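You operate a simulated robot arm through the tools that you are given. There is no shell and no other tool. Be economical: measure what you need, move in short steps, check, and stop when the job is done.

You run a simulated robot arm. Do the job below in one go: nothing can be reset, and whatever is moved stays where it is left.

TASK
Put things in order on the open end of the bench with the blue door. At the end: the small roller stands where the cream filter stood; the felt pad stands where the cardboard tube stood; the black film cassette (marked "MATT") from the open end of the bench with the blue door stands on top of the silver tin (marked "TALC"); the cream filter from the open end of the bench with the blue door stands where the black film cassette stood; the cardboard tube from the open end of the bench with the blue door stands where the small roller stood; whatever was shut is shut again. Leave all else as you found it, and nothing knocked over.

The check looks at the end state, three seconds after you hand in, the way a careful person would. Anything else that was tipped, shoved, dropped, spilled or broken makes it a failure.

THE ROBOT
A 6-joint arm with a two-finger parallel gripper, fixed in place. Base frame: the origin is at the foot of the arm, x ahead of it, y to its left, z up; the work surface is at about z = 900. Units: mm, degrees, N and s.
With the tool pointing down near the work surface it reaches from about 240 to 640 mm from the base axis. Its first joint turns from -66.0 to 66.0 degrees. Payload 2.7 kg.
The TCP is the grasp point between the finger pads, 23 mm short of the fingertips. In the tool frame z runs along the fingers and y along their closing line. The gripper opens to 94 mm. The fingers are 38 mm wide and 10 mm thick; the gripper's body (54 by 96 mm) begins 39 mm behind the TCP.
Orientation is told as [roll, pitch, yaw] about the base's x, y, z axes, in that order, counted from this pose: with the fingers straight down and closing along the base's y, the tool's x points along the base's -x, its y along +y and its z along -z.

THE INTERFACE
- The arm moves only by the tool jog_arm. Its argument "increments" is a list of rows, each a list of 7 numbers: the shift along the tool's x, y, z in units of 50 mm (1.0 is 50 mm), then the turn, a rotation vector about the tool's x, y, z in units of 4 degrees (1.0 is 4 degrees), then the finger opening in mm, from 0 to 94. In form: [[tx, ty, tz, ax, ay, az, gripper], ...]. A call has 1 to 8 rows; each row shifts and turns the commanded pose from where the row before left it, along the tool's axes as they then stand. A call with a number of a shift or a turn outside -1 to 1 is refused whole. A row lasts 0.2 s, in which the tool goes at most 50 mm and 8.6 degrees; a call with a longer step from one row to the next is refused whole, and so is a gripper value outside its range. Where a pose cannot be reached the arm comes as near as it can. A force on the tool above 40 N (or 10 N above the force at the start of the call, whichever is more), or a blocked arm, ends the call early, and 0.2 s more pass. The fingers move at their own pace (about 45 mm/s each) and stop on an object; they squeeze with about 22 N. The grip force told is the motor's: it shows also when the fingers shut on nothing. Time passes only in rows, and 0.2 s behind the last, so rows that do not move let the fingers close. The reply holds the time, the measured pose of the TCP, the force on the tool along the base axes, the opening and the grip force, in the units named above and with some noise.
- Cameras (640 x 400 px; columns grow to the right, rows downward): "scene" is fixed at [92.1, -446.8, 1406.1]; the picture's right is [0.59, -0.80, 0.00], its down [-0.44, -0.33, -0.83] and it looks along [0.67, 0.50, -0.55] (base axes); focal length 300 px, centre (320, 200). "wrist" rides on the gripper at [-39, 0, -44] in the tool frame; the picture's right is [0.00, -1.00, 0.00], its down [0.97, 0.00, -0.24] and it looks along [0.24, 0.00, 0.97] (tool axes); focal length 218 px, centre (320, 200).
- snapshot(camera): a new picture of that camera. The clock stands still meanwhile.
- point_at(camera, pixels): for up to 12 pixels [column, row] of the newest picture of that camera ("zoom" is the newest enlarged one), the place [x, y, z] in the base frame of the surface seen there, good to about 3 mm. The clock stands still meanwhile.
- close_up(camera, box): a new picture of the part [left, top, right, bottom] of that camera's present view, enlarged. The clock stands still meanwhile.
- finish_job(): hands the job in; it is judged then, once.

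Work in short steps. Measure before you move; look again where a grasp or a placing could have gone wrong, and mend it. You have 80 turns and 34 pictures in all, those below and enlarged ones among them. Open the gripper and draw the arm clear of the work before you hand the job in, unless the task says otherwise; then end with one line.

The tools are called after "Request:" by a JSON object that holds its "name" and its "arguments". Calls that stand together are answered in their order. jog_arm: Moves the arm, as the interface text tells. Its arguments: {"type":"object","properties":{"increments":{"type":"array","items":{"type":"array","items":{"type":"number"}}}},"required":["increments"]} The other tools are called the same way: snapshot (camera) takes a picture; point_at (camera, pixels) gives the place of the surface under pixels of a picture; close_up (camera, box) takes an enlarged picture of a part of a camera's view; finish_job () hands the job in.

At the start:

```text
time: 0.0
eef_pos: [336.7, -258.0, 1224.4]
orientation: [0.0, 0.0, 0.1]
ft_force: [-0.3, 0.3, 0.1]
grip_width: 93.9
grasp_force: 0.0
```

scene: 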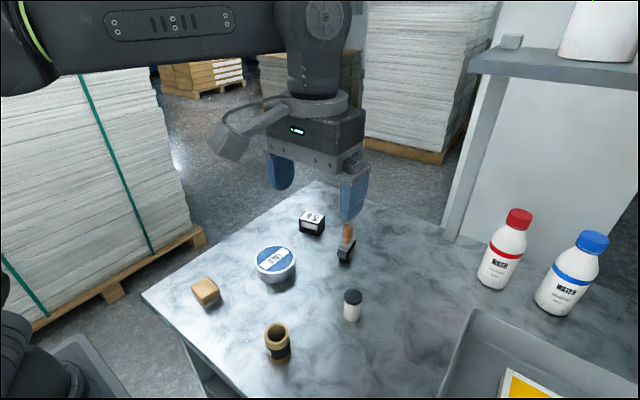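
wrist: 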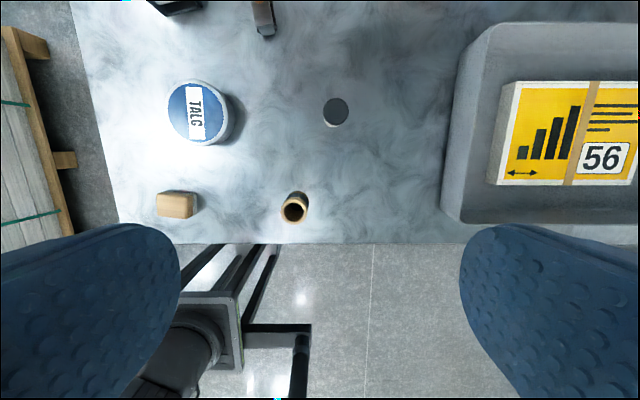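

The pictures show six small objects near pixels (312,222), (275,262), (346,243), (205,290), (277,343) and (352,305). I'll enlarge that area to identify them.

Request:
{"name": "close_up", "arguments": {"camera": "scene", "box": [180, 190, 400, 370]}}

Request:
{"name": "close_up", "arguments": {"camera": "wrist", "box": [100, 0, 400, 230]}}

```text
2.22 times, centred on (290, 280) of scene
```

zoom: 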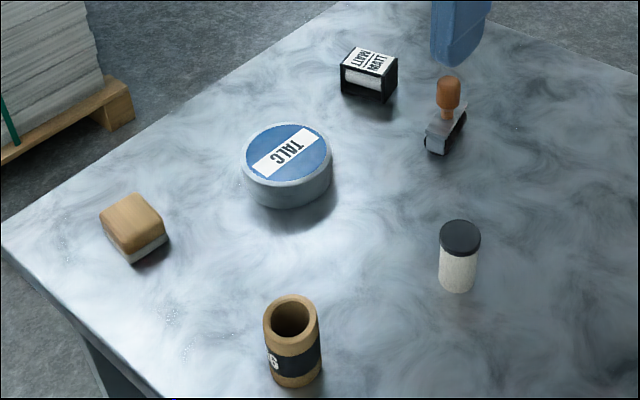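

```text
1.74 times, centred on (250, 115) of wrist
```

zoom: 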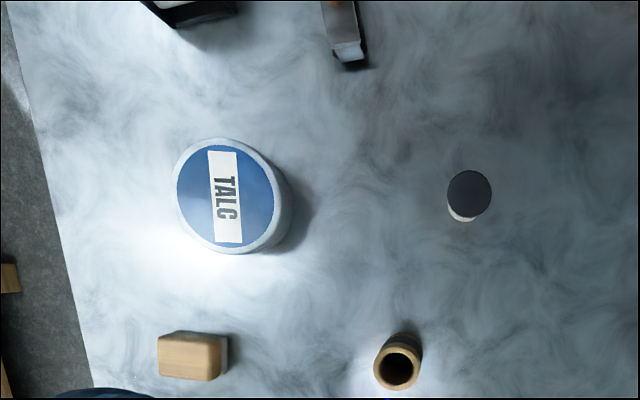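

The pad is the wooden block with a felt base, the roller is the one with the upright brown handle, and the filter is the cream cylinder with the dark cap. I'll measure their places in both pictures.

Request:
{"name": "point_at", "arguments": {"camera": "zoom", "pixels": [[225, 140], [230, 252], [177, 195], [278, 195], [469, 170], [469, 215], [447, 193], [491, 193], [397, 345], [397, 388], [158, 355], [220, 358]]}}

Request:
{"name": "point_at", "arguments": {"camera": "scene", "pixels": [[312, 215], [300, 228], [321, 236], [326, 218], [305, 212], [347, 226], [347, 240], [344, 262], [341, 249], [354, 242], [352, 294], [277, 328]]}}

```text
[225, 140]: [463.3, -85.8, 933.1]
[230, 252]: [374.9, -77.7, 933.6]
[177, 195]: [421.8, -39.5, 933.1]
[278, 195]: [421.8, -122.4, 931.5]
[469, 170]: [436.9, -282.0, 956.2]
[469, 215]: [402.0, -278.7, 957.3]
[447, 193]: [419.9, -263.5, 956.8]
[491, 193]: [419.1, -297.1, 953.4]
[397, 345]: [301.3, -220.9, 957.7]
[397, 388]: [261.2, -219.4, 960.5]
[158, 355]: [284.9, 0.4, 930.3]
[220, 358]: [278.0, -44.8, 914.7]
```

```text
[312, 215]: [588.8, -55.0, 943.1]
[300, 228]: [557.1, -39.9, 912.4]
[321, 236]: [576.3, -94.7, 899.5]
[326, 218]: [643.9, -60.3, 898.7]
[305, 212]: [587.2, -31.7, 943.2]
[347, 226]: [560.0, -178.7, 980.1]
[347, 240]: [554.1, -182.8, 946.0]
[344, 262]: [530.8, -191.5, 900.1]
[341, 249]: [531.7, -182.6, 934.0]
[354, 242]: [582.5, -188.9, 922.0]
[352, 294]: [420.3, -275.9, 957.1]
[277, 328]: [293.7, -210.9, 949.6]
```

The filter is at about (420,-280), the tube at (281,-220), the tin at (419,-82) and the cassette at about (585,-55). Next I'll move over the far side to see the cassette and roller from above.

Request:
{"name": "jog_arm", "arguments": {"increments": [[-0.74, 0.49, 0.41, 0, 0, 0, 94], [-0.74, 0.49, 0.41, 0, 0, 0, 94], [-0.74, 0.49, 0.41, 0, 0, 0, 94], [-0.74, 0.49, 0.41, 0, 0, 0, 94], [-0.74, 0.49, 0.41, 0, 0, 0, 94], [-0.74, 0.49, 0.41, 0, 0, 0, 94]]}}

Request:
{"name": "snapshot", "arguments": {"camera": "wrist"}}

```text
time: 1.4
eef_pos: [560.0, -108.7, 1100.1]
orientation: [0.0, -0.2, 0.0]
ft_force: [0.4, 0.5, -0.3]
grip_width: 94.2
grasp_force: 0.1
```

```text
29 pictures are left
```

wrist: 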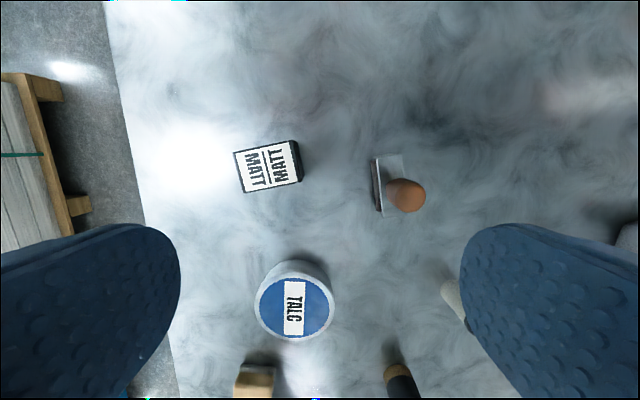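

The cassette is at (267,166) and slightly rotated. The roller is at (390,186) with its handle up. I'll enlarge both and measure their corners.

Request:
{"name": "close_up", "arguments": {"camera": "wrist", "box": [220, 120, 450, 240]}}

Request:
{"name": "point_at", "arguments": {"camera": "wrist", "pixels": [[235, 154], [290, 142], [244, 191], [295, 181], [267, 166], [404, 195], [380, 212], [402, 157], [376, 160], [394, 180], [383, 190], [378, 165]]}}

```text
2.78 times, centred on (335, 180) of wrist
```

zoom: 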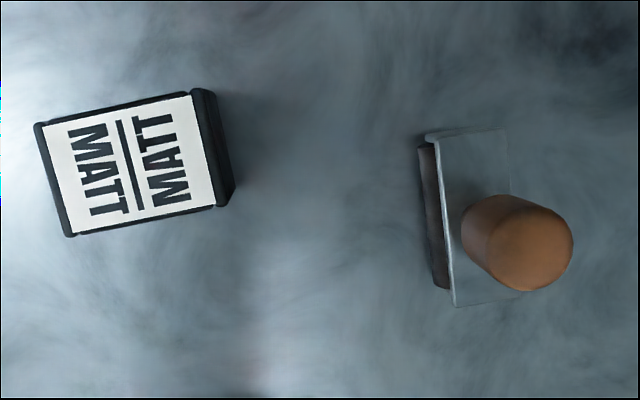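

```text
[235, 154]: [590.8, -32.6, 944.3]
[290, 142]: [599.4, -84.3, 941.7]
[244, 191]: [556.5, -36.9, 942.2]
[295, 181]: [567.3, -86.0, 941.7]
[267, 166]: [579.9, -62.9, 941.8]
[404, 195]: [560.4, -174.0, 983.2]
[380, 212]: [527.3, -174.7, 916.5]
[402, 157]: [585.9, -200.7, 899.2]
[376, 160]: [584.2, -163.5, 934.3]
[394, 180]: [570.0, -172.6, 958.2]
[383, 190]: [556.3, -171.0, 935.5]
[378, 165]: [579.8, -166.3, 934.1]
```

The cassette is centred at about (579,-61), with its top at 942. Its long axis is about 10.5° off base y. I'll turn the gripper to match and go above it.

Request:
{"name": "jog_arm", "arguments": {"increments": [[0, 0, 0, 0, 0, -0.875, 94], [0, 0, 0, 0, 0, -0.875, 94], [0, 0, 0, 0, 0, -0.875, 94], [-0.273, 0.43, 0.5, 0, 0, 0, 94], [-0.273, 0.43, 0.5, 0, 0, 0, 94], [0, 0, 0.9, 0, 0, 0, 94]]}}

Request:
{"name": "snapshot", "arguments": {"camera": "wrist"}}

```text
time: 2.8
eef_pos: [578.5, -64.4, 1005.1]
orientation: [0.0, -0.1, 10.4]
ft_force: [0.1, 0.5, 0.5]
grip_width: 93.9
grasp_force: 0.0
```

```text
27 pictures are left
```

wrist: 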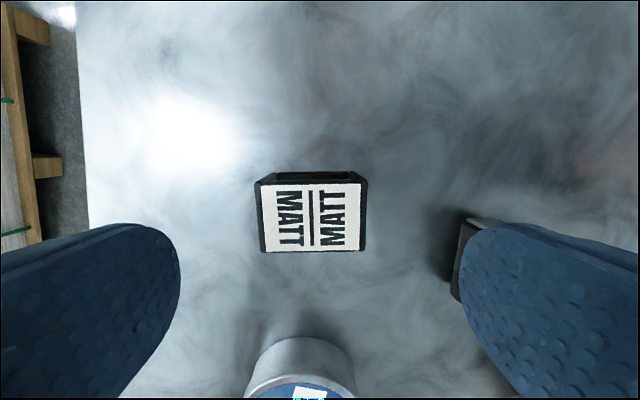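

The cassette now looks square to the gripper, spanning (256..366, 184..252). I'll measure its corners for exact centring.

Request:
{"name": "point_at", "arguments": {"camera": "wrist", "pixels": [[258, 187], [364, 187], [262, 248], [363, 248], [312, 218]]}}

```text
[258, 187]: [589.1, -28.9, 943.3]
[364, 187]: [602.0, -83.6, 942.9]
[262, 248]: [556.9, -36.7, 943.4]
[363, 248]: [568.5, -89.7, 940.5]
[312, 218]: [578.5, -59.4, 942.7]
```

The cassette centre is (579,-60). I'll shift slightly, descend to z≈926 and close.

Request:
{"name": "jog_arm", "arguments": {"increments": [[-0.03, 0.09, 0.4, 0, 0, 0, 94], [0, 0, 0.6, 0, 0, 0, 94], [0, 0, 0.58, 0, 0, 0, 94], [0, 0, 0, 0, 0, 0, 40], [0, 0, 0, 0, 0, 0, 40], [0, 0, 0, 0, 0, 0, 40], [0, 0, 0, 0, 0, 0, 40]]}}

```text
time: 4.4
eef_pos: [579.7, -62.2, 928.1]
orientation: [0.0, -0.1, 10.5]
ft_force: [-0.7, 0.8, -0.7]
grip_width: 57.7
grasp_force: 22.3
```

The cassette is held, with an opening of 57.7 mm and a 22 N grip. I'll lift it and carry it above the tin.

Request:
{"name": "jog_arm", "arguments": {"increments": [[0, 0, -0.6, 0, 0, 0, 40], [0, 0, -0.9, 0, 0, 0, 40], [0.8, 0.047, 0, 0, 0, 0, 40], [0.8, 0.047, 0, 0, 0, 0, 40], [0.8, 0.047, 0, 0, 0, 0, 40], [0.8, 0.047, 0, 0, 0, 0, 40], [0, 0, 0, 0, 0, 0, 40]]}}

Request:
{"name": "snapshot", "arguments": {"camera": "scene"}}

Request:
{"name": "snapshot", "arguments": {"camera": "wrist"}}

```text
time: 6.0
eef_pos: [416.6, -82.1, 1000.3]
orientation: [0.0, -0.1, 10.6]
ft_force: [0.0, 0.7, -1.5]
grip_width: 57.5
grasp_force: 22.0
```

```text
26 pictures are left
```

scene: 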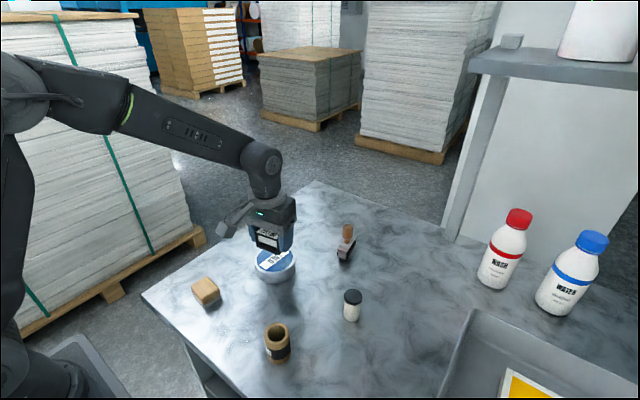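

```text
25 pictures are left
```

wrist: 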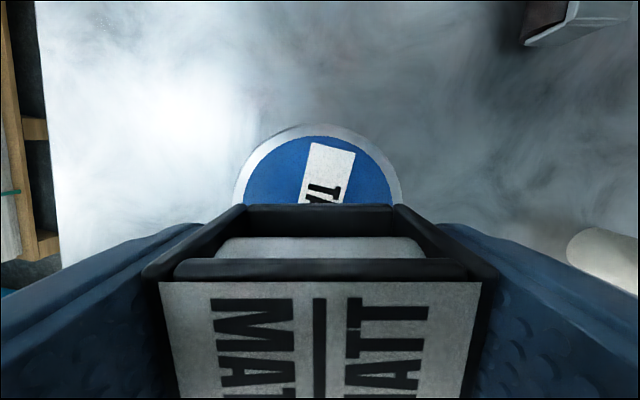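

The tin's visible lid edge is centred near column 317, in line with the cassette at columns 143..498. I'll measure the lid edge points.

Request:
{"name": "point_at", "arguments": {"camera": "wrist", "pixels": [[318, 138], [245, 190], [390, 190], [280, 146], [360, 148], [240, 202], [395, 202]]}}

```text
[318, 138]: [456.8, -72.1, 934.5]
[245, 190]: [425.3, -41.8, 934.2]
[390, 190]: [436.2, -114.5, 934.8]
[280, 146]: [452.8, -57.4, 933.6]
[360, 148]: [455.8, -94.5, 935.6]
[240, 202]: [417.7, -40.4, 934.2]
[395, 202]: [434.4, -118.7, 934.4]
```

The lid centre fits to (417,-81.5), right under the TCP. I'll lower to just above the lid.

Request:
{"name": "jog_arm", "arguments": {"increments": [[0, 0, 0.4, 0, 0, 0, 40], [0, 0, 0.3, 0, 0, 0, 40], [0, 0, 0.04, 0, 0, 0, 40], [0, 0, 0, 0, 0, 0, 40]]}}

```text
time: 7.0
eef_pos: [417.8, -80.7, 965.8]
orientation: [0.0, -0.1, 10.6]
ft_force: [0.3, 0.8, -1.9]
grip_width: 57.8
grasp_force: 21.2
```

No contact yet. I'll keep going down in small steps.

Request:
{"name": "jog_arm", "arguments": {"increments": [[0, 0, 0.03, 0, 0, 0, 40], [0, 0, 0.02, 0, 0, 0, 40], [0, 0, 0, 0, 0, 0, 40]]}}

```text
time: 7.8
eef_pos: [419.0, -80.2, 963.0]
orientation: [0.0, -0.1, 10.4]
ft_force: [0.0, 0.4, -1.1]
grip_width: 57.8
grasp_force: 21.7
```

Request:
{"name": "jog_arm", "arguments": {"increments": [[0, 0, 0.02, 0, 0, 0, 40], [0, 0, 0.02, 0, 0, 0, 40], [0, 0, 0, 0, 0, 0, 40]]}}

Request:
{"name": "close_up", "arguments": {"camera": "scene", "box": [225, 190, 345, 290]}}

```text
time: 8.6
eef_pos: [419.2, -79.5, 961.6]
orientation: [-0.2, -0.2, 10.6]
ft_force: [-2.0, 2.5, 8.6]
grip_width: 57.7
grasp_force: 22.7
```

```text
4.00 times, centred on (285, 240) of scene
```

zoom: 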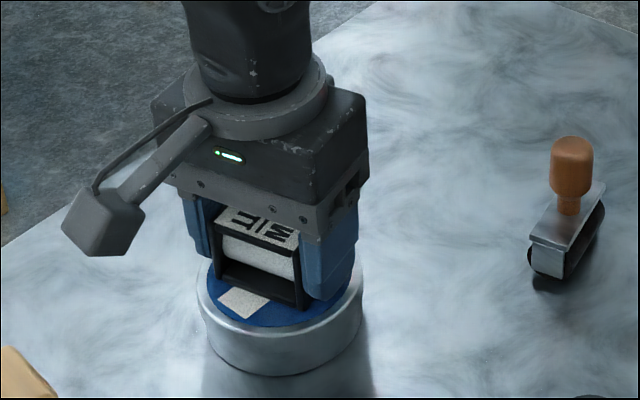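

Contact shows at 8.6 N, so the cassette is seated on the lid. I'll open and rise straight up.

Request:
{"name": "jog_arm", "arguments": {"increments": [[0, 0, 0, 0, 0, 0, 75], [0, 0, 0, 0, 0, 0, 85], [0, 0, 0, 0, 0, 0, 85], [0, 0, -0.5, 0, 0, 0, 85], [0, 0, -0.9, 0, 0, 0, 94], [0, 0, -0.9, 0, 0, 0, 94], [0, 0, 0, 0, 0, 0, 94]]}}

Request:
{"name": "snapshot", "arguments": {"camera": "wrist"}}

```text
time: 10.2
eef_pos: [419.0, -80.4, 1079.2]
orientation: [0.0, 0.0, 10.6]
ft_force: [-0.6, 0.4, -1.1]
grip_width: 94.0
grasp_force: 0.1
```

```text
23 pictures are left
```

wrist: 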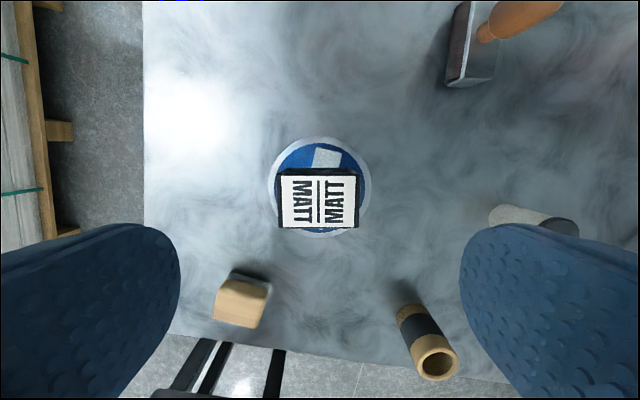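

The cassette is standing centred on the tin. Now I'll go above the filter at about (420,-280).

Request:
{"name": "jog_arm", "arguments": {"increments": [[0.142, -0.787, 0, 0, 0, 0, 94], [0.142, -0.787, 0, 0, 0, 0, 94], [0.142, -0.787, 0.3, 0, 0, 0, 94], [0.142, -0.787, 0.4, 0, 0, 0, 94], [0.142, -0.787, 0.4, 0, 0, 0, 94], [0, 0, 0, 0, 0, 0, 94]]}}

Request:
{"name": "snapshot", "arguments": {"camera": "wrist"}}

```text
time: 11.6
eef_pos: [420.5, -278.8, 1021.5]
orientation: [-0.1, -0.1, 10.7]
ft_force: [-0.2, -0.7, -0.1]
grip_width: 94.0
grasp_force: 0.0
```

```text
22 pictures are left
```

wrist: 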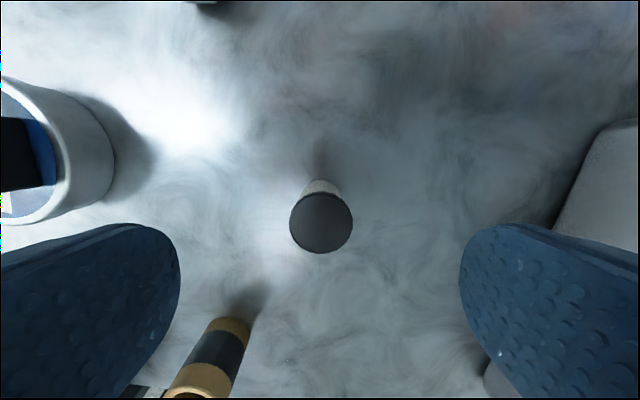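

The filter cap is at (321,222), and a tray wall shows at the right near (600,170). I'll measure both.

Request:
{"name": "point_at", "arguments": {"camera": "wrist", "pixels": [[321, 222], [292, 222], [350, 222], [321, 195], [321, 251], [620, 123], [560, 210], [585, 150], [490, 372]]}}

```text
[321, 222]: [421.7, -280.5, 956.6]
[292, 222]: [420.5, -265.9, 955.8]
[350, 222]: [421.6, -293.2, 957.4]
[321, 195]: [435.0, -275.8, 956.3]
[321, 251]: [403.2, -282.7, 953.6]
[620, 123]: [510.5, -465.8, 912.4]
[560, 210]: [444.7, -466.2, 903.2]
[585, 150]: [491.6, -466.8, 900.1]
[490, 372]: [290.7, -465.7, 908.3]
```

The filter centre is (420,-280), with R≈16 and top at 957; the tray is far away. I'll descend to z≈927 and grip the body below the cap.

Request:
{"name": "jog_arm", "arguments": {"increments": [[0.01, -0.025, 0.6, 0, 0, 0, 80], [0, 0, 0.7, 0, 0, 0, 80], [0, 0, 0.58, 0, 0, 0, 80], [0, 0, 0, 0, 0, 0, 25], [0, 0, 0, 0, 0, 0, 25], [0, 0, 0, 0, 0, 0, 25], [0, 0, 0, 0, 0, 0, 25], [0, 0, 0, 0, 0, 0, 25]]}}

```text
time: 13.4
eef_pos: [420.9, -281.1, 924.9]
orientation: [0.0, -0.2, 10.5]
ft_force: [-0.1, 0.2, 0.6]
grip_width: 33.0
grasp_force: 21.3
```

The filter is held at 33 mm. I'll lift it and carry it above the cassette's old place at (579,-60).

Request:
{"name": "jog_arm", "arguments": {"increments": [[0, 0, -0.9, 0, 0, 0, 25], [0, 0, -0.9, 0, 0, 0, 25], [-0.653, 0.628, -0.1, 0, 0, 0, 25], [-0.653, 0.628, -0.1, 0, 0, 0, 25], [-0.653, 0.628, 0, 0, 0, 0, 25], [-0.653, 0.628, 0, 0, 0, 0, 25], [-0.653, 0.628, 0, 0, 0, 0, 25], [-0.653, 0.628, 0, 0, 0, 0, 25]]}}

```text
time: 15.2
eef_pos: [576.1, -59.5, 1028.1]
orientation: [-0.1, 0.0, 10.6]
ft_force: [-0.3, 0.5, 0.0]
grip_width: 33.3
grasp_force: 21.6
```

The filter is above the target. I'll lower it to just above the bench.

Request:
{"name": "jog_arm", "arguments": {"increments": [[-0.03, 0, 0.7, 0, 0, 0, 25], [0, 0, 0.8, 0, 0, 0, 25], [0, 0, 0.42, 0, 0, 0, 25], [0, 0, 0.04, 0, 0, 0, 25], [0, 0, 0, 0, 0, 0, 25]]}}

```text
time: 16.4
eef_pos: [579.9, -60.0, 928.6]
orientation: [0.1, -0.1, 10.6]
ft_force: [0.0, 0.3, 0.4]
grip_width: 33.1
grasp_force: 21.4
```

Request:
{"name": "jog_arm", "arguments": {"increments": [[0, 0, 0.03, 0, 0, 0, 25], [0, 0, 0.02, 0, 0, 0, 25], [0, 0, 0.01, 0, 0, 0, 25], [0, 0, 0, 0, 0, 0, 25]]}}

```text
time: 17.4
eef_pos: [579.6, -59.7, 925.2]
orientation: [0.0, -0.1, 10.7]
ft_force: [0.7, -0.1, -0.8]
grip_width: 32.9
grasp_force: 22.0
```

No contact force yet, so I'll go a touch lower in small steps.

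Request:
{"name": "jog_arm", "arguments": {"increments": [[0, 0, 0.02, 0, 0, 0, 25], [0, 0, 0.015, 0, 0, 0, 25], [0, 0, 0, 0, 0, 0, 25]]}}

```text
time: 18.2
eef_pos: [579.8, -58.5, 925.2]
orientation: [-0.1, -0.2, 10.6]
ft_force: [0.1, -0.9, 3.7]
grip_width: 33.0
grasp_force: 21.8
```

A 3.7 N push shows it is on the bench. I'll release, rise and look.

Request:
{"name": "jog_arm", "arguments": {"increments": [[0, 0, 0, 0, 0, 0, 60], [0, 0, 0, 0, 0, 0, 80], [0, 0, 0, 0, 0, 0, 80], [0, 0, -0.6, 0, 0, 0, 80], [0, 0, -0.9, 0, 0, 0, 80], [0, 0, -0.9, 0, 0, 0, 80], [0, 0, -0.3, 0, 0, 0, 80], [0.1, -0.4, 0, 0, 0, 0, 94]]}}

Request:
{"name": "snapshot", "arguments": {"camera": "wrist"}}

```text
time: 20.0
eef_pos: [575.4, -79.5, 1059.6]
orientation: [0.1, 0.0, 10.6]
ft_force: [-0.1, 0.3, 0.4]
grip_width: 94.1
grasp_force: 0.2
```

```text
21 pictures are left
```

wrist: 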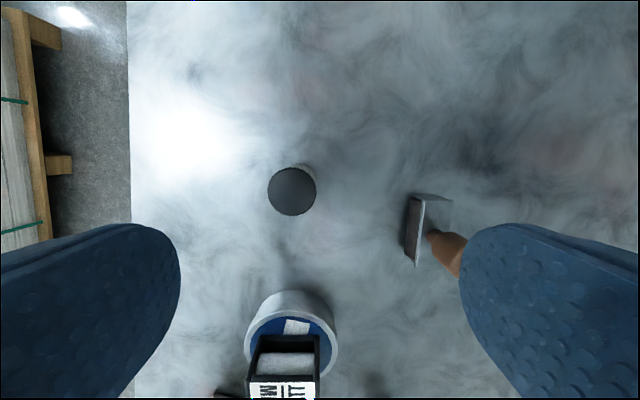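

The filter stands at (291,190). Next I'll go above the roller handle at about (558,-180).

Request:
{"name": "jog_arm", "arguments": {"increments": [[0.233, -0.635, 0, 0, 0, 0, 94], [0.233, -0.635, 0, 0, 0, 0, 94], [0.233, -0.635, 0, 0, 0, 0, 94], [0, 0, 0, 0, 0, 0, 94]]}}

Request:
{"name": "snapshot", "arguments": {"camera": "wrist"}}

```text
time: 21.0
eef_pos: [558.7, -181.5, 1060.4]
orientation: [0.0, 0.0, 10.6]
ft_force: [-0.2, -0.5, 0.7]
grip_width: 94.0
grasp_force: 0.1
```

```text
20 pictures are left
```

wrist: 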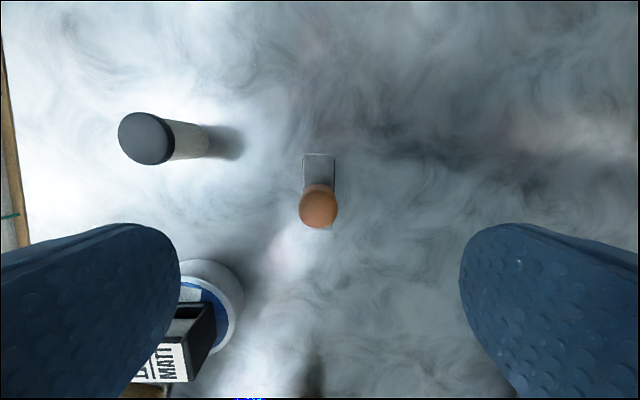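

The handle top is at (318,206) and its plate is under it at (318,190). I'll measure them.

Request:
{"name": "close_up", "arguments": {"camera": "wrist", "box": [270, 140, 370, 240]}}

Request:
{"name": "point_at", "arguments": {"camera": "wrist", "pixels": [[318, 206], [301, 206], [335, 206], [318, 190], [318, 223], [304, 156], [334, 156], [333, 229], [319, 170]]}}

```text
4.00 times, centred on (320, 190) of wrist
```

zoom: 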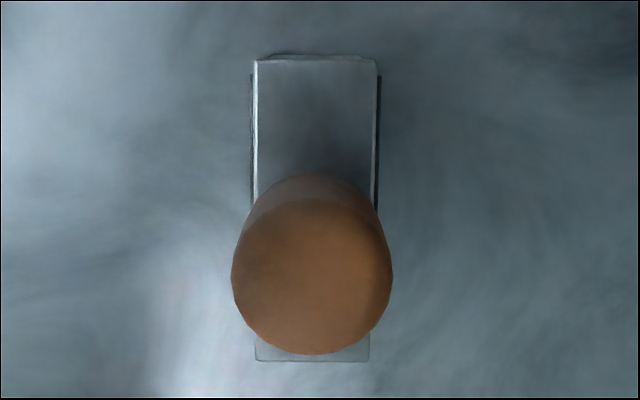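

```text
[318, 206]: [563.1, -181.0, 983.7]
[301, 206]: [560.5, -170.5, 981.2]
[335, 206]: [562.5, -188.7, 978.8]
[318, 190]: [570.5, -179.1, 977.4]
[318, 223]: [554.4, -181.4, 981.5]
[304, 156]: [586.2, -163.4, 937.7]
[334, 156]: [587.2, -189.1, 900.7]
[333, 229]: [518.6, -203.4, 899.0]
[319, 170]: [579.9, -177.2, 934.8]
```

The roller's plate and handle are centred at about (561,-181), in line with the tool. I'll descend to z≈965 and grip the handle.

Request:
{"name": "jog_arm", "arguments": {"increments": [[-0.045, 0, 0.5, 0, 0, 0, 70], [0, 0, 0.7, 0, 0, 0, 60], [0, 0, 0.69, 0, 0, 0, 60], [0, 0, 0, 0, 0, 0, 12], [0, 0, 0, 0, 0, 0, 12], [0, 0, 0, 0, 0, 0, 12], [0, 0, 0, 0, 0, 0, 12], [0, 0, 0, 0, 0, 0, 12]]}}

```text
time: 22.8
eef_pos: [565.1, -182.6, 967.1]
orientation: [0.0, -0.1, 10.5]
ft_force: [-0.1, 0.3, 0.3]
grip_width: 24.5
grasp_force: 22.2
```

The handle is gripped at 24.5 mm. I'll lift and carry it to the filter's old place at (420,-280).

Request:
{"name": "jog_arm", "arguments": {"increments": [[0, 0, -0.5, 0, 0, 0, 12], [0, 0, -0.9, 0, 0, 0, 12], [0.783, -0.358, -0.1, 0, 0, 0, 12], [0.783, -0.358, 0, 0, 0, 0, 12], [0.783, -0.358, 0, 0, 0, 0, 12], [0.783, -0.358, 0, 0, 0, 0, 12], [0, 0, 0, 0, 0, 0, 12]]}}

Request:
{"name": "snapshot", "arguments": {"camera": "scene"}}

```text
time: 24.4
eef_pos: [424.1, -279.7, 1039.0]
orientation: [0.0, -0.1, 10.6]
ft_force: [-0.4, -0.8, -3.1]
grip_width: 24.5
grasp_force: 21.9
```

```text
18 pictures are left
```

scene: 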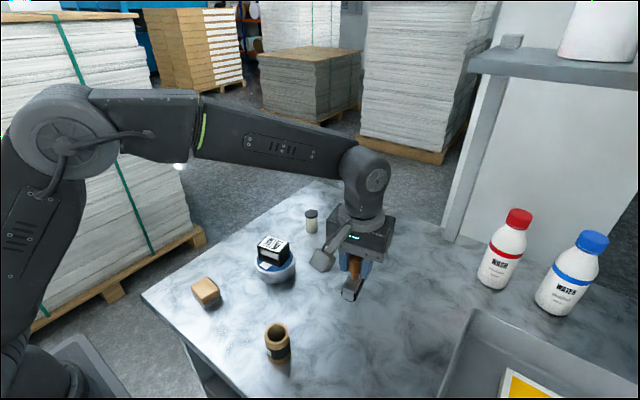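

The roller has moved (-141,-98) from its place, so it is over (420,-280). I'll lower it to just above the bench.

Request:
{"name": "jog_arm", "arguments": {"increments": [[0, 0, 0.6, 0, 0, 0, 12], [0, 0, 0.6, 0, 0, 0, 12], [0, 0, 0.2, 0, 0, 0, 12], [0, 0, 0, 0, 0, 0, 12]]}}

```text
time: 25.4
eef_pos: [422.3, -281.9, 968.7]
orientation: [0.0, -0.1, 10.5]
ft_force: [0.2, 0.0, -1.5]
grip_width: 24.7
grasp_force: 21.9
```

Request:
{"name": "jog_arm", "arguments": {"increments": [[0, 0, 0.03, 0, 0, 0, 12], [0, 0, 0.02, 0, 0, 0, 12], [0, 0, 0, 0, 0, 0, 12]]}}

```text
time: 26.2
eef_pos: [422.7, -279.1, 968.5]
orientation: [-0.1, -0.1, 10.6]
ft_force: [-0.5, -0.4, 3.9]
grip_width: 24.6
grasp_force: 22.3
```

Contact shows at 3.9 N against about -2 N before. I'll release, rise and look.

Request:
{"name": "jog_arm", "arguments": {"increments": [[0, 0, 0, 0, 0, 0, 40], [0, 0, 0, 0, 0, 0, 60], [0, 0, 0, 0, 0, 0, 60], [0, 0, -0.5, 0, 0, 0, 60], [0, 0, -0.8, 0, 0, 0, 60], [0, 0, -0.7, 0, 0, 0, 94], [0, 0, 0, 0, 0, 0, 94]]}}

Request:
{"name": "snapshot", "arguments": {"camera": "wrist"}}

```text
time: 27.8
eef_pos: [421.0, -279.7, 1067.8]
orientation: [0.0, -0.1, 10.5]
ft_force: [0.6, -0.8, 0.9]
grip_width: 93.8
grasp_force: 0.1
```

```text
17 pictures are left
```

wrist: 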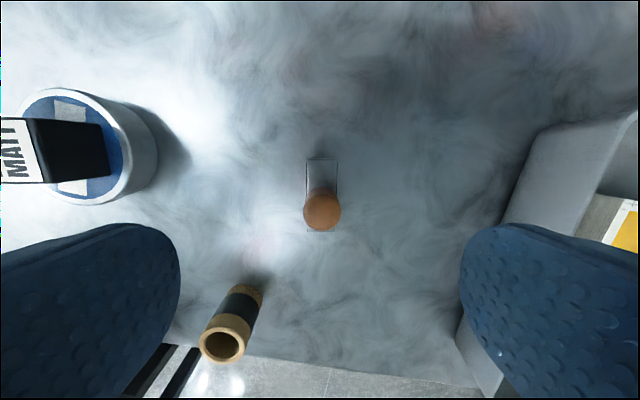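

The roller stands upright at (322,195). Now I'll go above the tube at about (281,-220).

Request:
{"name": "jog_arm", "arguments": {"increments": [[0.633, 0.4225, 0, 0, 0, 0, 94], [0.633, 0.4225, 0, 0, 0, 0, 94], [0.633, 0.4225, 0, 0, 0, 0, 94], [0.633, 0.4225, 0, 0, 0, 0, 94], [0, 0, 0.3, 0, 0, 0, 94]]}}

Request:
{"name": "snapshot", "arguments": {"camera": "wrist"}}

```text
time: 29.0
eef_pos: [282.6, -221.2, 1052.4]
orientation: [0.1, 0.0, 10.5]
ft_force: [-0.4, -1.1, -0.6]
grip_width: 94.1
grasp_force: 0.1
```

```text
16 pictures are left
```

wrist: 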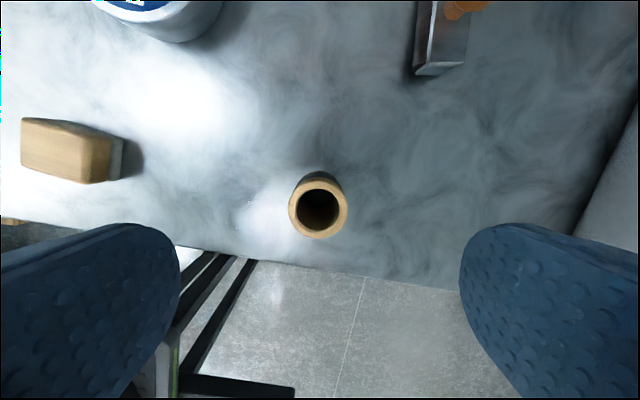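

The tube's rim is at (319,208). I'll measure its rim, and the pad corners as well.

Request:
{"name": "point_at", "arguments": {"camera": "wrist", "pixels": [[292, 208], [345, 208], [319, 184], [319, 235], [319, 210], [24, 122], [103, 135], [22, 168], [90, 182], [60, 150], [240, 262]]}}

```text
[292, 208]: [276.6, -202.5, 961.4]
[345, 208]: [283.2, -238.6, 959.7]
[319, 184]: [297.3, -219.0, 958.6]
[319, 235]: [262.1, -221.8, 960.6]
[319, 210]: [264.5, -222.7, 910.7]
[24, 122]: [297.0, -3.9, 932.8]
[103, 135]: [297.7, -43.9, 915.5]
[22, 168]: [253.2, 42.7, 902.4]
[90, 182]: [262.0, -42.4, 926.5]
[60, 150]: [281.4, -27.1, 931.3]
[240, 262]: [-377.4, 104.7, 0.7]
```

The tube is centred at (280,-220.5). I'll descend to z≈930 and grip it.

Request:
{"name": "jog_arm", "arguments": {"increments": [[0.04, 0.01, 0.7, 0, 0, 0, 85], [0, 0, 0.9, 0, 0, 0, 80], [0, 0, 0.84, 0, 0, 0, 80], [0, 0, 0, 0, 0, 0, 30], [0, 0, 0, 0, 0, 0, 30], [0, 0, 0, 0, 0, 0, 30], [0, 0, 0, 0, 0, 0, 30]]}}

```text
time: 30.6
eef_pos: [280.2, -218.8, 931.1]
orientation: [0.0, -0.1, 10.5]
ft_force: [0.9, -1.0, 1.1]
grip_width: 36.8
grasp_force: 21.8
```

The tube is held at 36.8 mm. I'll lift it 100 mm and carry it towards the roller's old place at (561,-181).

Request:
{"name": "jog_arm", "arguments": {"increments": [[0, 0, -0.5, 0, 0, 0, 30], [0, 0, -0.9, 0, 0, 0, 30], [-0.944, -0.043, -0.3, 0, 0, 0, 30], [-0.944, -0.043, -0.3, 0, 0, 0, 30], [-0.944, -0.043, 0, 0, 0, 0, 30], [-0.944, -0.043, 0, 0, 0, 0, 30], [-0.944, -0.043, 0, 0, 0, 0, 30], [-0.944, -0.043, 0, 0, 0, 0, 30]]}}

```text
time: 32.4
eef_pos: [557.2, -178.9, 1029.5]
orientation: [0.1, 0.1, 10.5]
ft_force: [-0.3, 0.1, -0.4]
grip_width: 36.7
grasp_force: 22.0
```

Over the target. I'll lower the tube to just above the bench.

Request:
{"name": "jog_arm", "arguments": {"increments": [[-0.02, 0, 0.7, 0, 0, 0, 30], [0, 0, 0.8, 0, 0, 0, 30], [0, 0, 0.44, 0, 0, 0, 30], [0, 0, 0, 0, 0, 0, 30]]}}

```text
time: 33.4
eef_pos: [561.1, -179.6, 930.4]
orientation: [0.0, -0.1, 10.5]
ft_force: [0.3, -0.1, 0.8]
grip_width: 36.7
grasp_force: 21.9
```

Request:
{"name": "jog_arm", "arguments": {"increments": [[0, 0, 0.02, 0, 0, 0, 30], [0, 0, 0.02, 0, 0, 0, 30], [0, 0, 0, 0, 0, 0, 30]]}}

```text
time: 34.2
eef_pos: [562.9, -179.1, 930.6]
orientation: [-0.1, -0.1, 10.6]
ft_force: [0.8, -0.8, 1.7]
grip_width: 36.6
grasp_force: 22.1
```

Request:
{"name": "jog_arm", "arguments": {"increments": [[0, 0, 0.02, 0, 0, 0, 30], [0, 0, 0, 0, 0, 0, 30]]}}

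```text
time: 34.8
eef_pos: [563.1, -178.9, 930.0]
orientation: [-0.1, -0.1, 10.4]
ft_force: [-2.0, -0.1, 6.1]
grip_width: 36.7
grasp_force: 22.2
```

A 6 N push confirms contact. I'll release, rise and look.

Request:
{"name": "jog_arm", "arguments": {"increments": [[0, 0, 0, 0, 0, 0, 60], [0, 0, 0, 0, 0, 0, 80], [0, 0, 0, 0, 0, 0, 80], [0, 0, -0.5, 0, 0, 0, 80], [0, 0, -0.9, 0, 0, 0, 80], [0, 0, -0.9, 0, 0, 0, 80], [0, 0, -0.3, 0, 0, 0, 80], [0, 0, 0, 0, 0, 0, 80]]}}

Request:
{"name": "snapshot", "arguments": {"camera": "wrist"}}

```text
time: 36.6
eef_pos: [562.0, -180.9, 1056.9]
orientation: [0.1, -0.1, 10.6]
ft_force: [0.4, 0.1, 0.8]
grip_width: 79.8
grasp_force: 0.0
```

```text
15 pictures are left
```

wrist: 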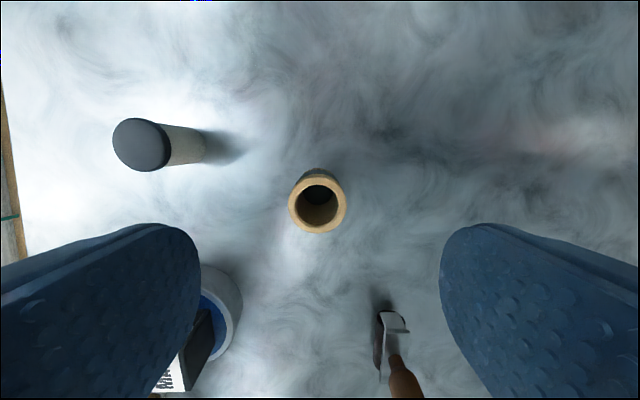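

The tube stands upright at (317,202). Now I'll move above the felt pad near (281,-22).

Request:
{"name": "jog_arm", "arguments": {"increments": [[0.707, 0.593, 0, 0, 0, 0, 90], [0.707, 0.593, 0, 0, 0, 0, 94], [0.707, 0.593, 0, 0, 0, 0, 94], [0.707, 0.593, 0, 0, 0, 0, 94], [0.707, 0.593, 0, 0, 0, 0, 94], [0.707, 0.593, 0, 0, 0, 0, 94], [0.707, 0.593, 0, 0, 0, 0, 94], [0, 0, 0, 0, 0, 0, 94]]}}

Request:
{"name": "snapshot", "arguments": {"camera": "wrist"}}

```text
time: 38.4
eef_pos: [279.1, -20.8, 1060.3]
orientation: [0.1, -0.2, 10.5]
ft_force: [-0.6, -0.2, 1.6]
grip_width: 94.0
grasp_force: 0.0
```

```text
14 pictures are left
```

wrist: 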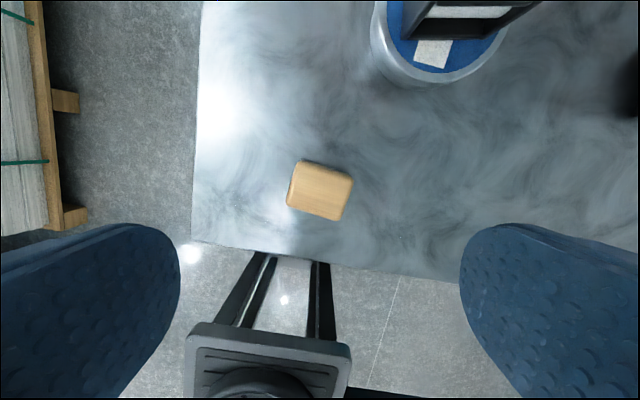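

The pad at (320,190) is rotated relative to the tool. I'll enlarge it and measure its corners.

Request:
{"name": "close_up", "arguments": {"camera": "wrist", "box": [270, 140, 370, 240]}}

Request:
{"name": "point_at", "arguments": {"camera": "wrist", "pixels": [[304, 164], [350, 180], [290, 205], [338, 218], [320, 190]]}}

```text
4.00 times, centred on (320, 190) of wrist
```

zoom: 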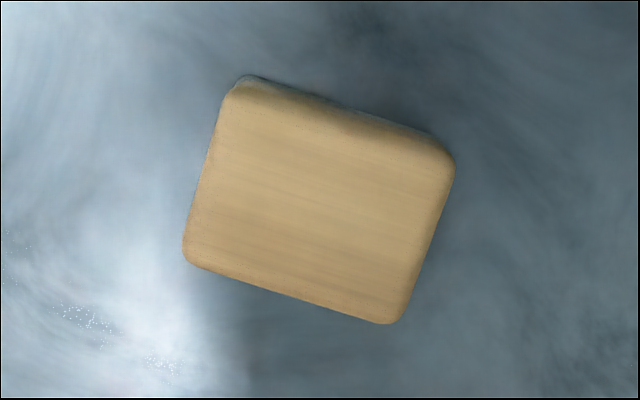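

```text
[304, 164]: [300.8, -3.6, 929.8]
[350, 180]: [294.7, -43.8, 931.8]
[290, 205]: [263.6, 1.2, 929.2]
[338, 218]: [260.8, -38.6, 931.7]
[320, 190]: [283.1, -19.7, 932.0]
```

The pad is centred at (280,-21), at a yaw of about -6°, with its top at 931. I'll turn the tool by 16.5° and come partway down.

Request:
{"name": "jog_arm", "arguments": {"increments": [[0, 0, 0, 0, 0, 0.83, 94], [0, 0, 0, 0, 0, 0.83, 94], [0, 0, 0, 0, 0, 0.83, 94], [0, 0, 0, 0, 0, 0.83, 94], [0, 0, 0, 0, 0, 0.83, 94], [0, 0, 0.8, 0, 0, 0, 94], [0, 0, 0.8, 0, 0, 0, 94], [0, 0, 0, 0, 0, 0, 94]]}}

Request:
{"name": "snapshot", "arguments": {"camera": "wrist"}}

```text
time: 40.2
eef_pos: [281.3, -22.4, 976.7]
orientation: [0.0, -0.1, -6.1]
ft_force: [-0.1, -0.7, -0.1]
grip_width: 94.3
grasp_force: 0.0
```

```text
12 pictures are left
```

wrist: 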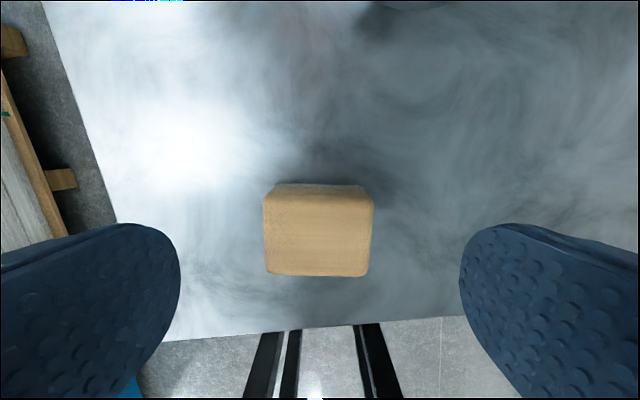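

The pad is square to the tool, spanning columns 263..374. I'll descend to z≈926 and grip.

Request:
{"name": "jog_arm", "arguments": {"increments": [[-0.03, 0, 0.5, 0, 0, 0, 94], [0, 0, 0.48, 0, 0, 0, 94], [0, 0, 0, 0, 0, 0, 40], [0, 0, 0, 0, 0, 0, 35], [0, 0, 0, 0, 0, 0, 35], [0, 0, 0, 0, 0, 0, 35], [0, 0, 0, 0, 0, 0, 35]]}}

```text
time: 41.8
eef_pos: [283.7, -22.9, 930.5]
orientation: [-0.1, 0.0, -6.1]
ft_force: [0.1, 0.4, 0.0]
grip_width: 49.8
grasp_force: 21.6
```

The pad is held at 49.8 mm. I'll lift and carry it to the tube's old place at (280,-220.5).

Request:
{"name": "jog_arm", "arguments": {"increments": [[0, 0, -0.5, 0, 0, 0, 35], [0, 0, -0.7, 0, 0, 0, 35], [-0.071, -0.789, 0, 0, 0, 0, 35], [-0.071, -0.789, 0, 0, 0, 0, 35], [-0.071, -0.789, 0, 0, 0, 0, 35], [-0.071, -0.789, 0, 0, 0, 0, 35], [-0.071, -0.789, 0, 0, 0, 0, 35], [0, 0, 0, 0, 0, 0, 35]]}}

```text
time: 43.6
eef_pos: [280.3, -218.9, 988.4]
orientation: [0.0, -0.1, -6.0]
ft_force: [0.5, -0.6, -0.4]
grip_width: 49.8
grasp_force: 21.8
```

Over the target. I'll lower it to just above the bench.

Request:
{"name": "jog_arm", "arguments": {"increments": [[0, -0.02, 0.6, 0, 0, 0, 35], [0, 0, 0.54, 0, 0, 0, 35], [0, 0, 0.03, 0, 0, 0, 35], [0, 0, 0, 0, 0, 0, 35]]}}

```text
time: 44.6
eef_pos: [280.1, -221.8, 931.4]
orientation: [0.0, -0.1, -6.1]
ft_force: [-0.1, -0.4, -0.2]
grip_width: 49.6
grasp_force: 22.5
```

Request:
{"name": "jog_arm", "arguments": {"increments": [[0, 0, 0.02, 0, 0, 0, 35], [0, 0, 0.02, 0, 0, 0, 35], [0, 0, 0, 0, 0, 0, 35]]}}

```text
time: 45.4
eef_pos: [277.6, -219.9, 929.8]
orientation: [0.0, -0.1, -6.1]
ft_force: [-1.0, -0.5, -0.5]
grip_width: 49.8
grasp_force: 21.9
```

Request:
{"name": "jog_arm", "arguments": {"increments": [[0, 0, 0.02, 0, 0, 0, 35], [0, 0, 0.02, 0, 0, 0, 35], [0, 0, 0, 0, 0, 0, 35]]}}

```text
time: 46.2
eef_pos: [278.6, -220.6, 929.0]
orientation: [-0.1, -0.3, -6.0]
ft_force: [-4.8, -6.8, 21.8]
grip_width: 49.8
grasp_force: 22.2
```

Firm contact at 22 N. I'll ease up a hair, release and rise clear.

Request:
{"name": "jog_arm", "arguments": {"increments": [[0, 0, -0.03, 0, 0, 0, 35], [0, 0, 0, 0, 0, 0, 65], [0, 0, 0, 0, 0, 0, 85], [0, 0, 0, 0, 0, 0, 85], [0, 0, -0.5, 0, 0, 0, 85], [0, 0, -0.9, 0, 0, 0, 94], [0, 0, -0.9, 0, 0, 0, 94], [0, 0, -0.9, 0, 0, 0, 94]]}}

Request:
{"name": "snapshot", "arguments": {"camera": "wrist"}}

Request:
{"name": "snapshot", "arguments": {"camera": "scene"}}

```text
time: 48.0
eef_pos: [279.0, -218.9, 1090.9]
orientation: [0.0, -0.1, -6.1]
ft_force: [0.1, 0.4, -0.6]
grip_width: 94.2
grasp_force: 0.2
```

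```text
11 pictures are left
```

wrist: 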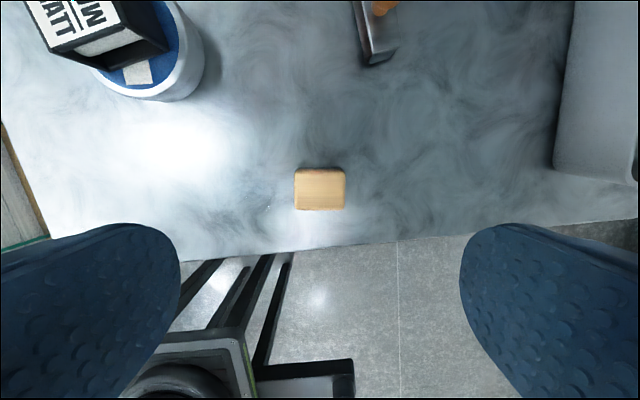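

```text
10 pictures are left
```

scene: 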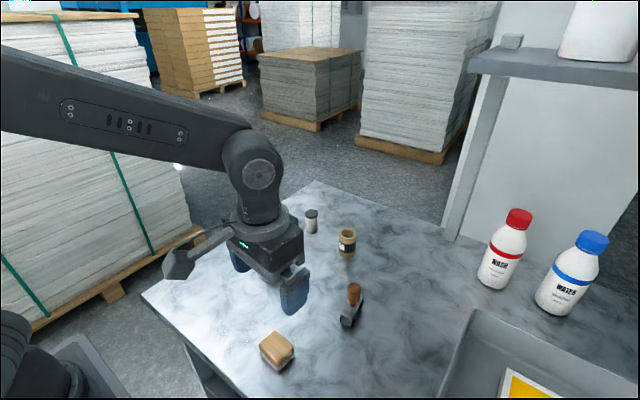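

All the pieces look placed. I'll draw the arm up and clear, then check the final layout.

Request:
{"name": "jog_arm", "arguments": {"increments": [[0, 0, -0.9, 0, 0, 0, 94], [0, 0, -0.9, 0, 0, 0, 94], [0, 0, -0.8, 0, 0, 0, 94], [-0.5, -0.5, 0, 0, 0, 0, 94], [-0.5, -0.3, 0, 0, 0, 0, 94], [0, 0, 0, 0, 0, 0, 94]]}}

Request:
{"name": "close_up", "arguments": {"camera": "scene", "box": [180, 190, 400, 390]}}

Request:
{"name": "snapshot", "arguments": {"camera": "wrist"}}

```text
time: 49.4
eef_pos: [325.6, -265.4, 1218.6]
orientation: [-0.1, -0.1, -6.1]
ft_force: [0.2, -0.2, 0.3]
grip_width: 93.9
grasp_force: 0.0
```

```text
2.00 times, centred on (290, 290) of scene
```

zoom: 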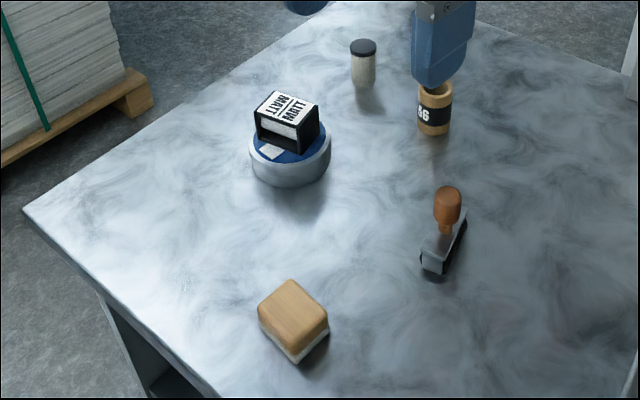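

```text
8 pictures are left
```

wrist: 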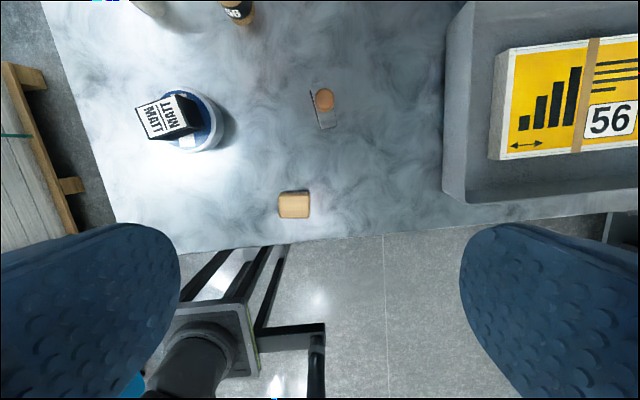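

Everything stands in its target place, the tin is undisturbed, the gripper is open and the arm is clear. I'll hand in the job.

Request:
{"name": "finish_job", "arguments": {}}

```text
The job is handed in.
```

The job is handed in: the roller, felt pad, filter and tube stand in their new places and the film cassette is on the tin. In the last pictures nothing was knocked over, and I opened nothing that needed shutting.
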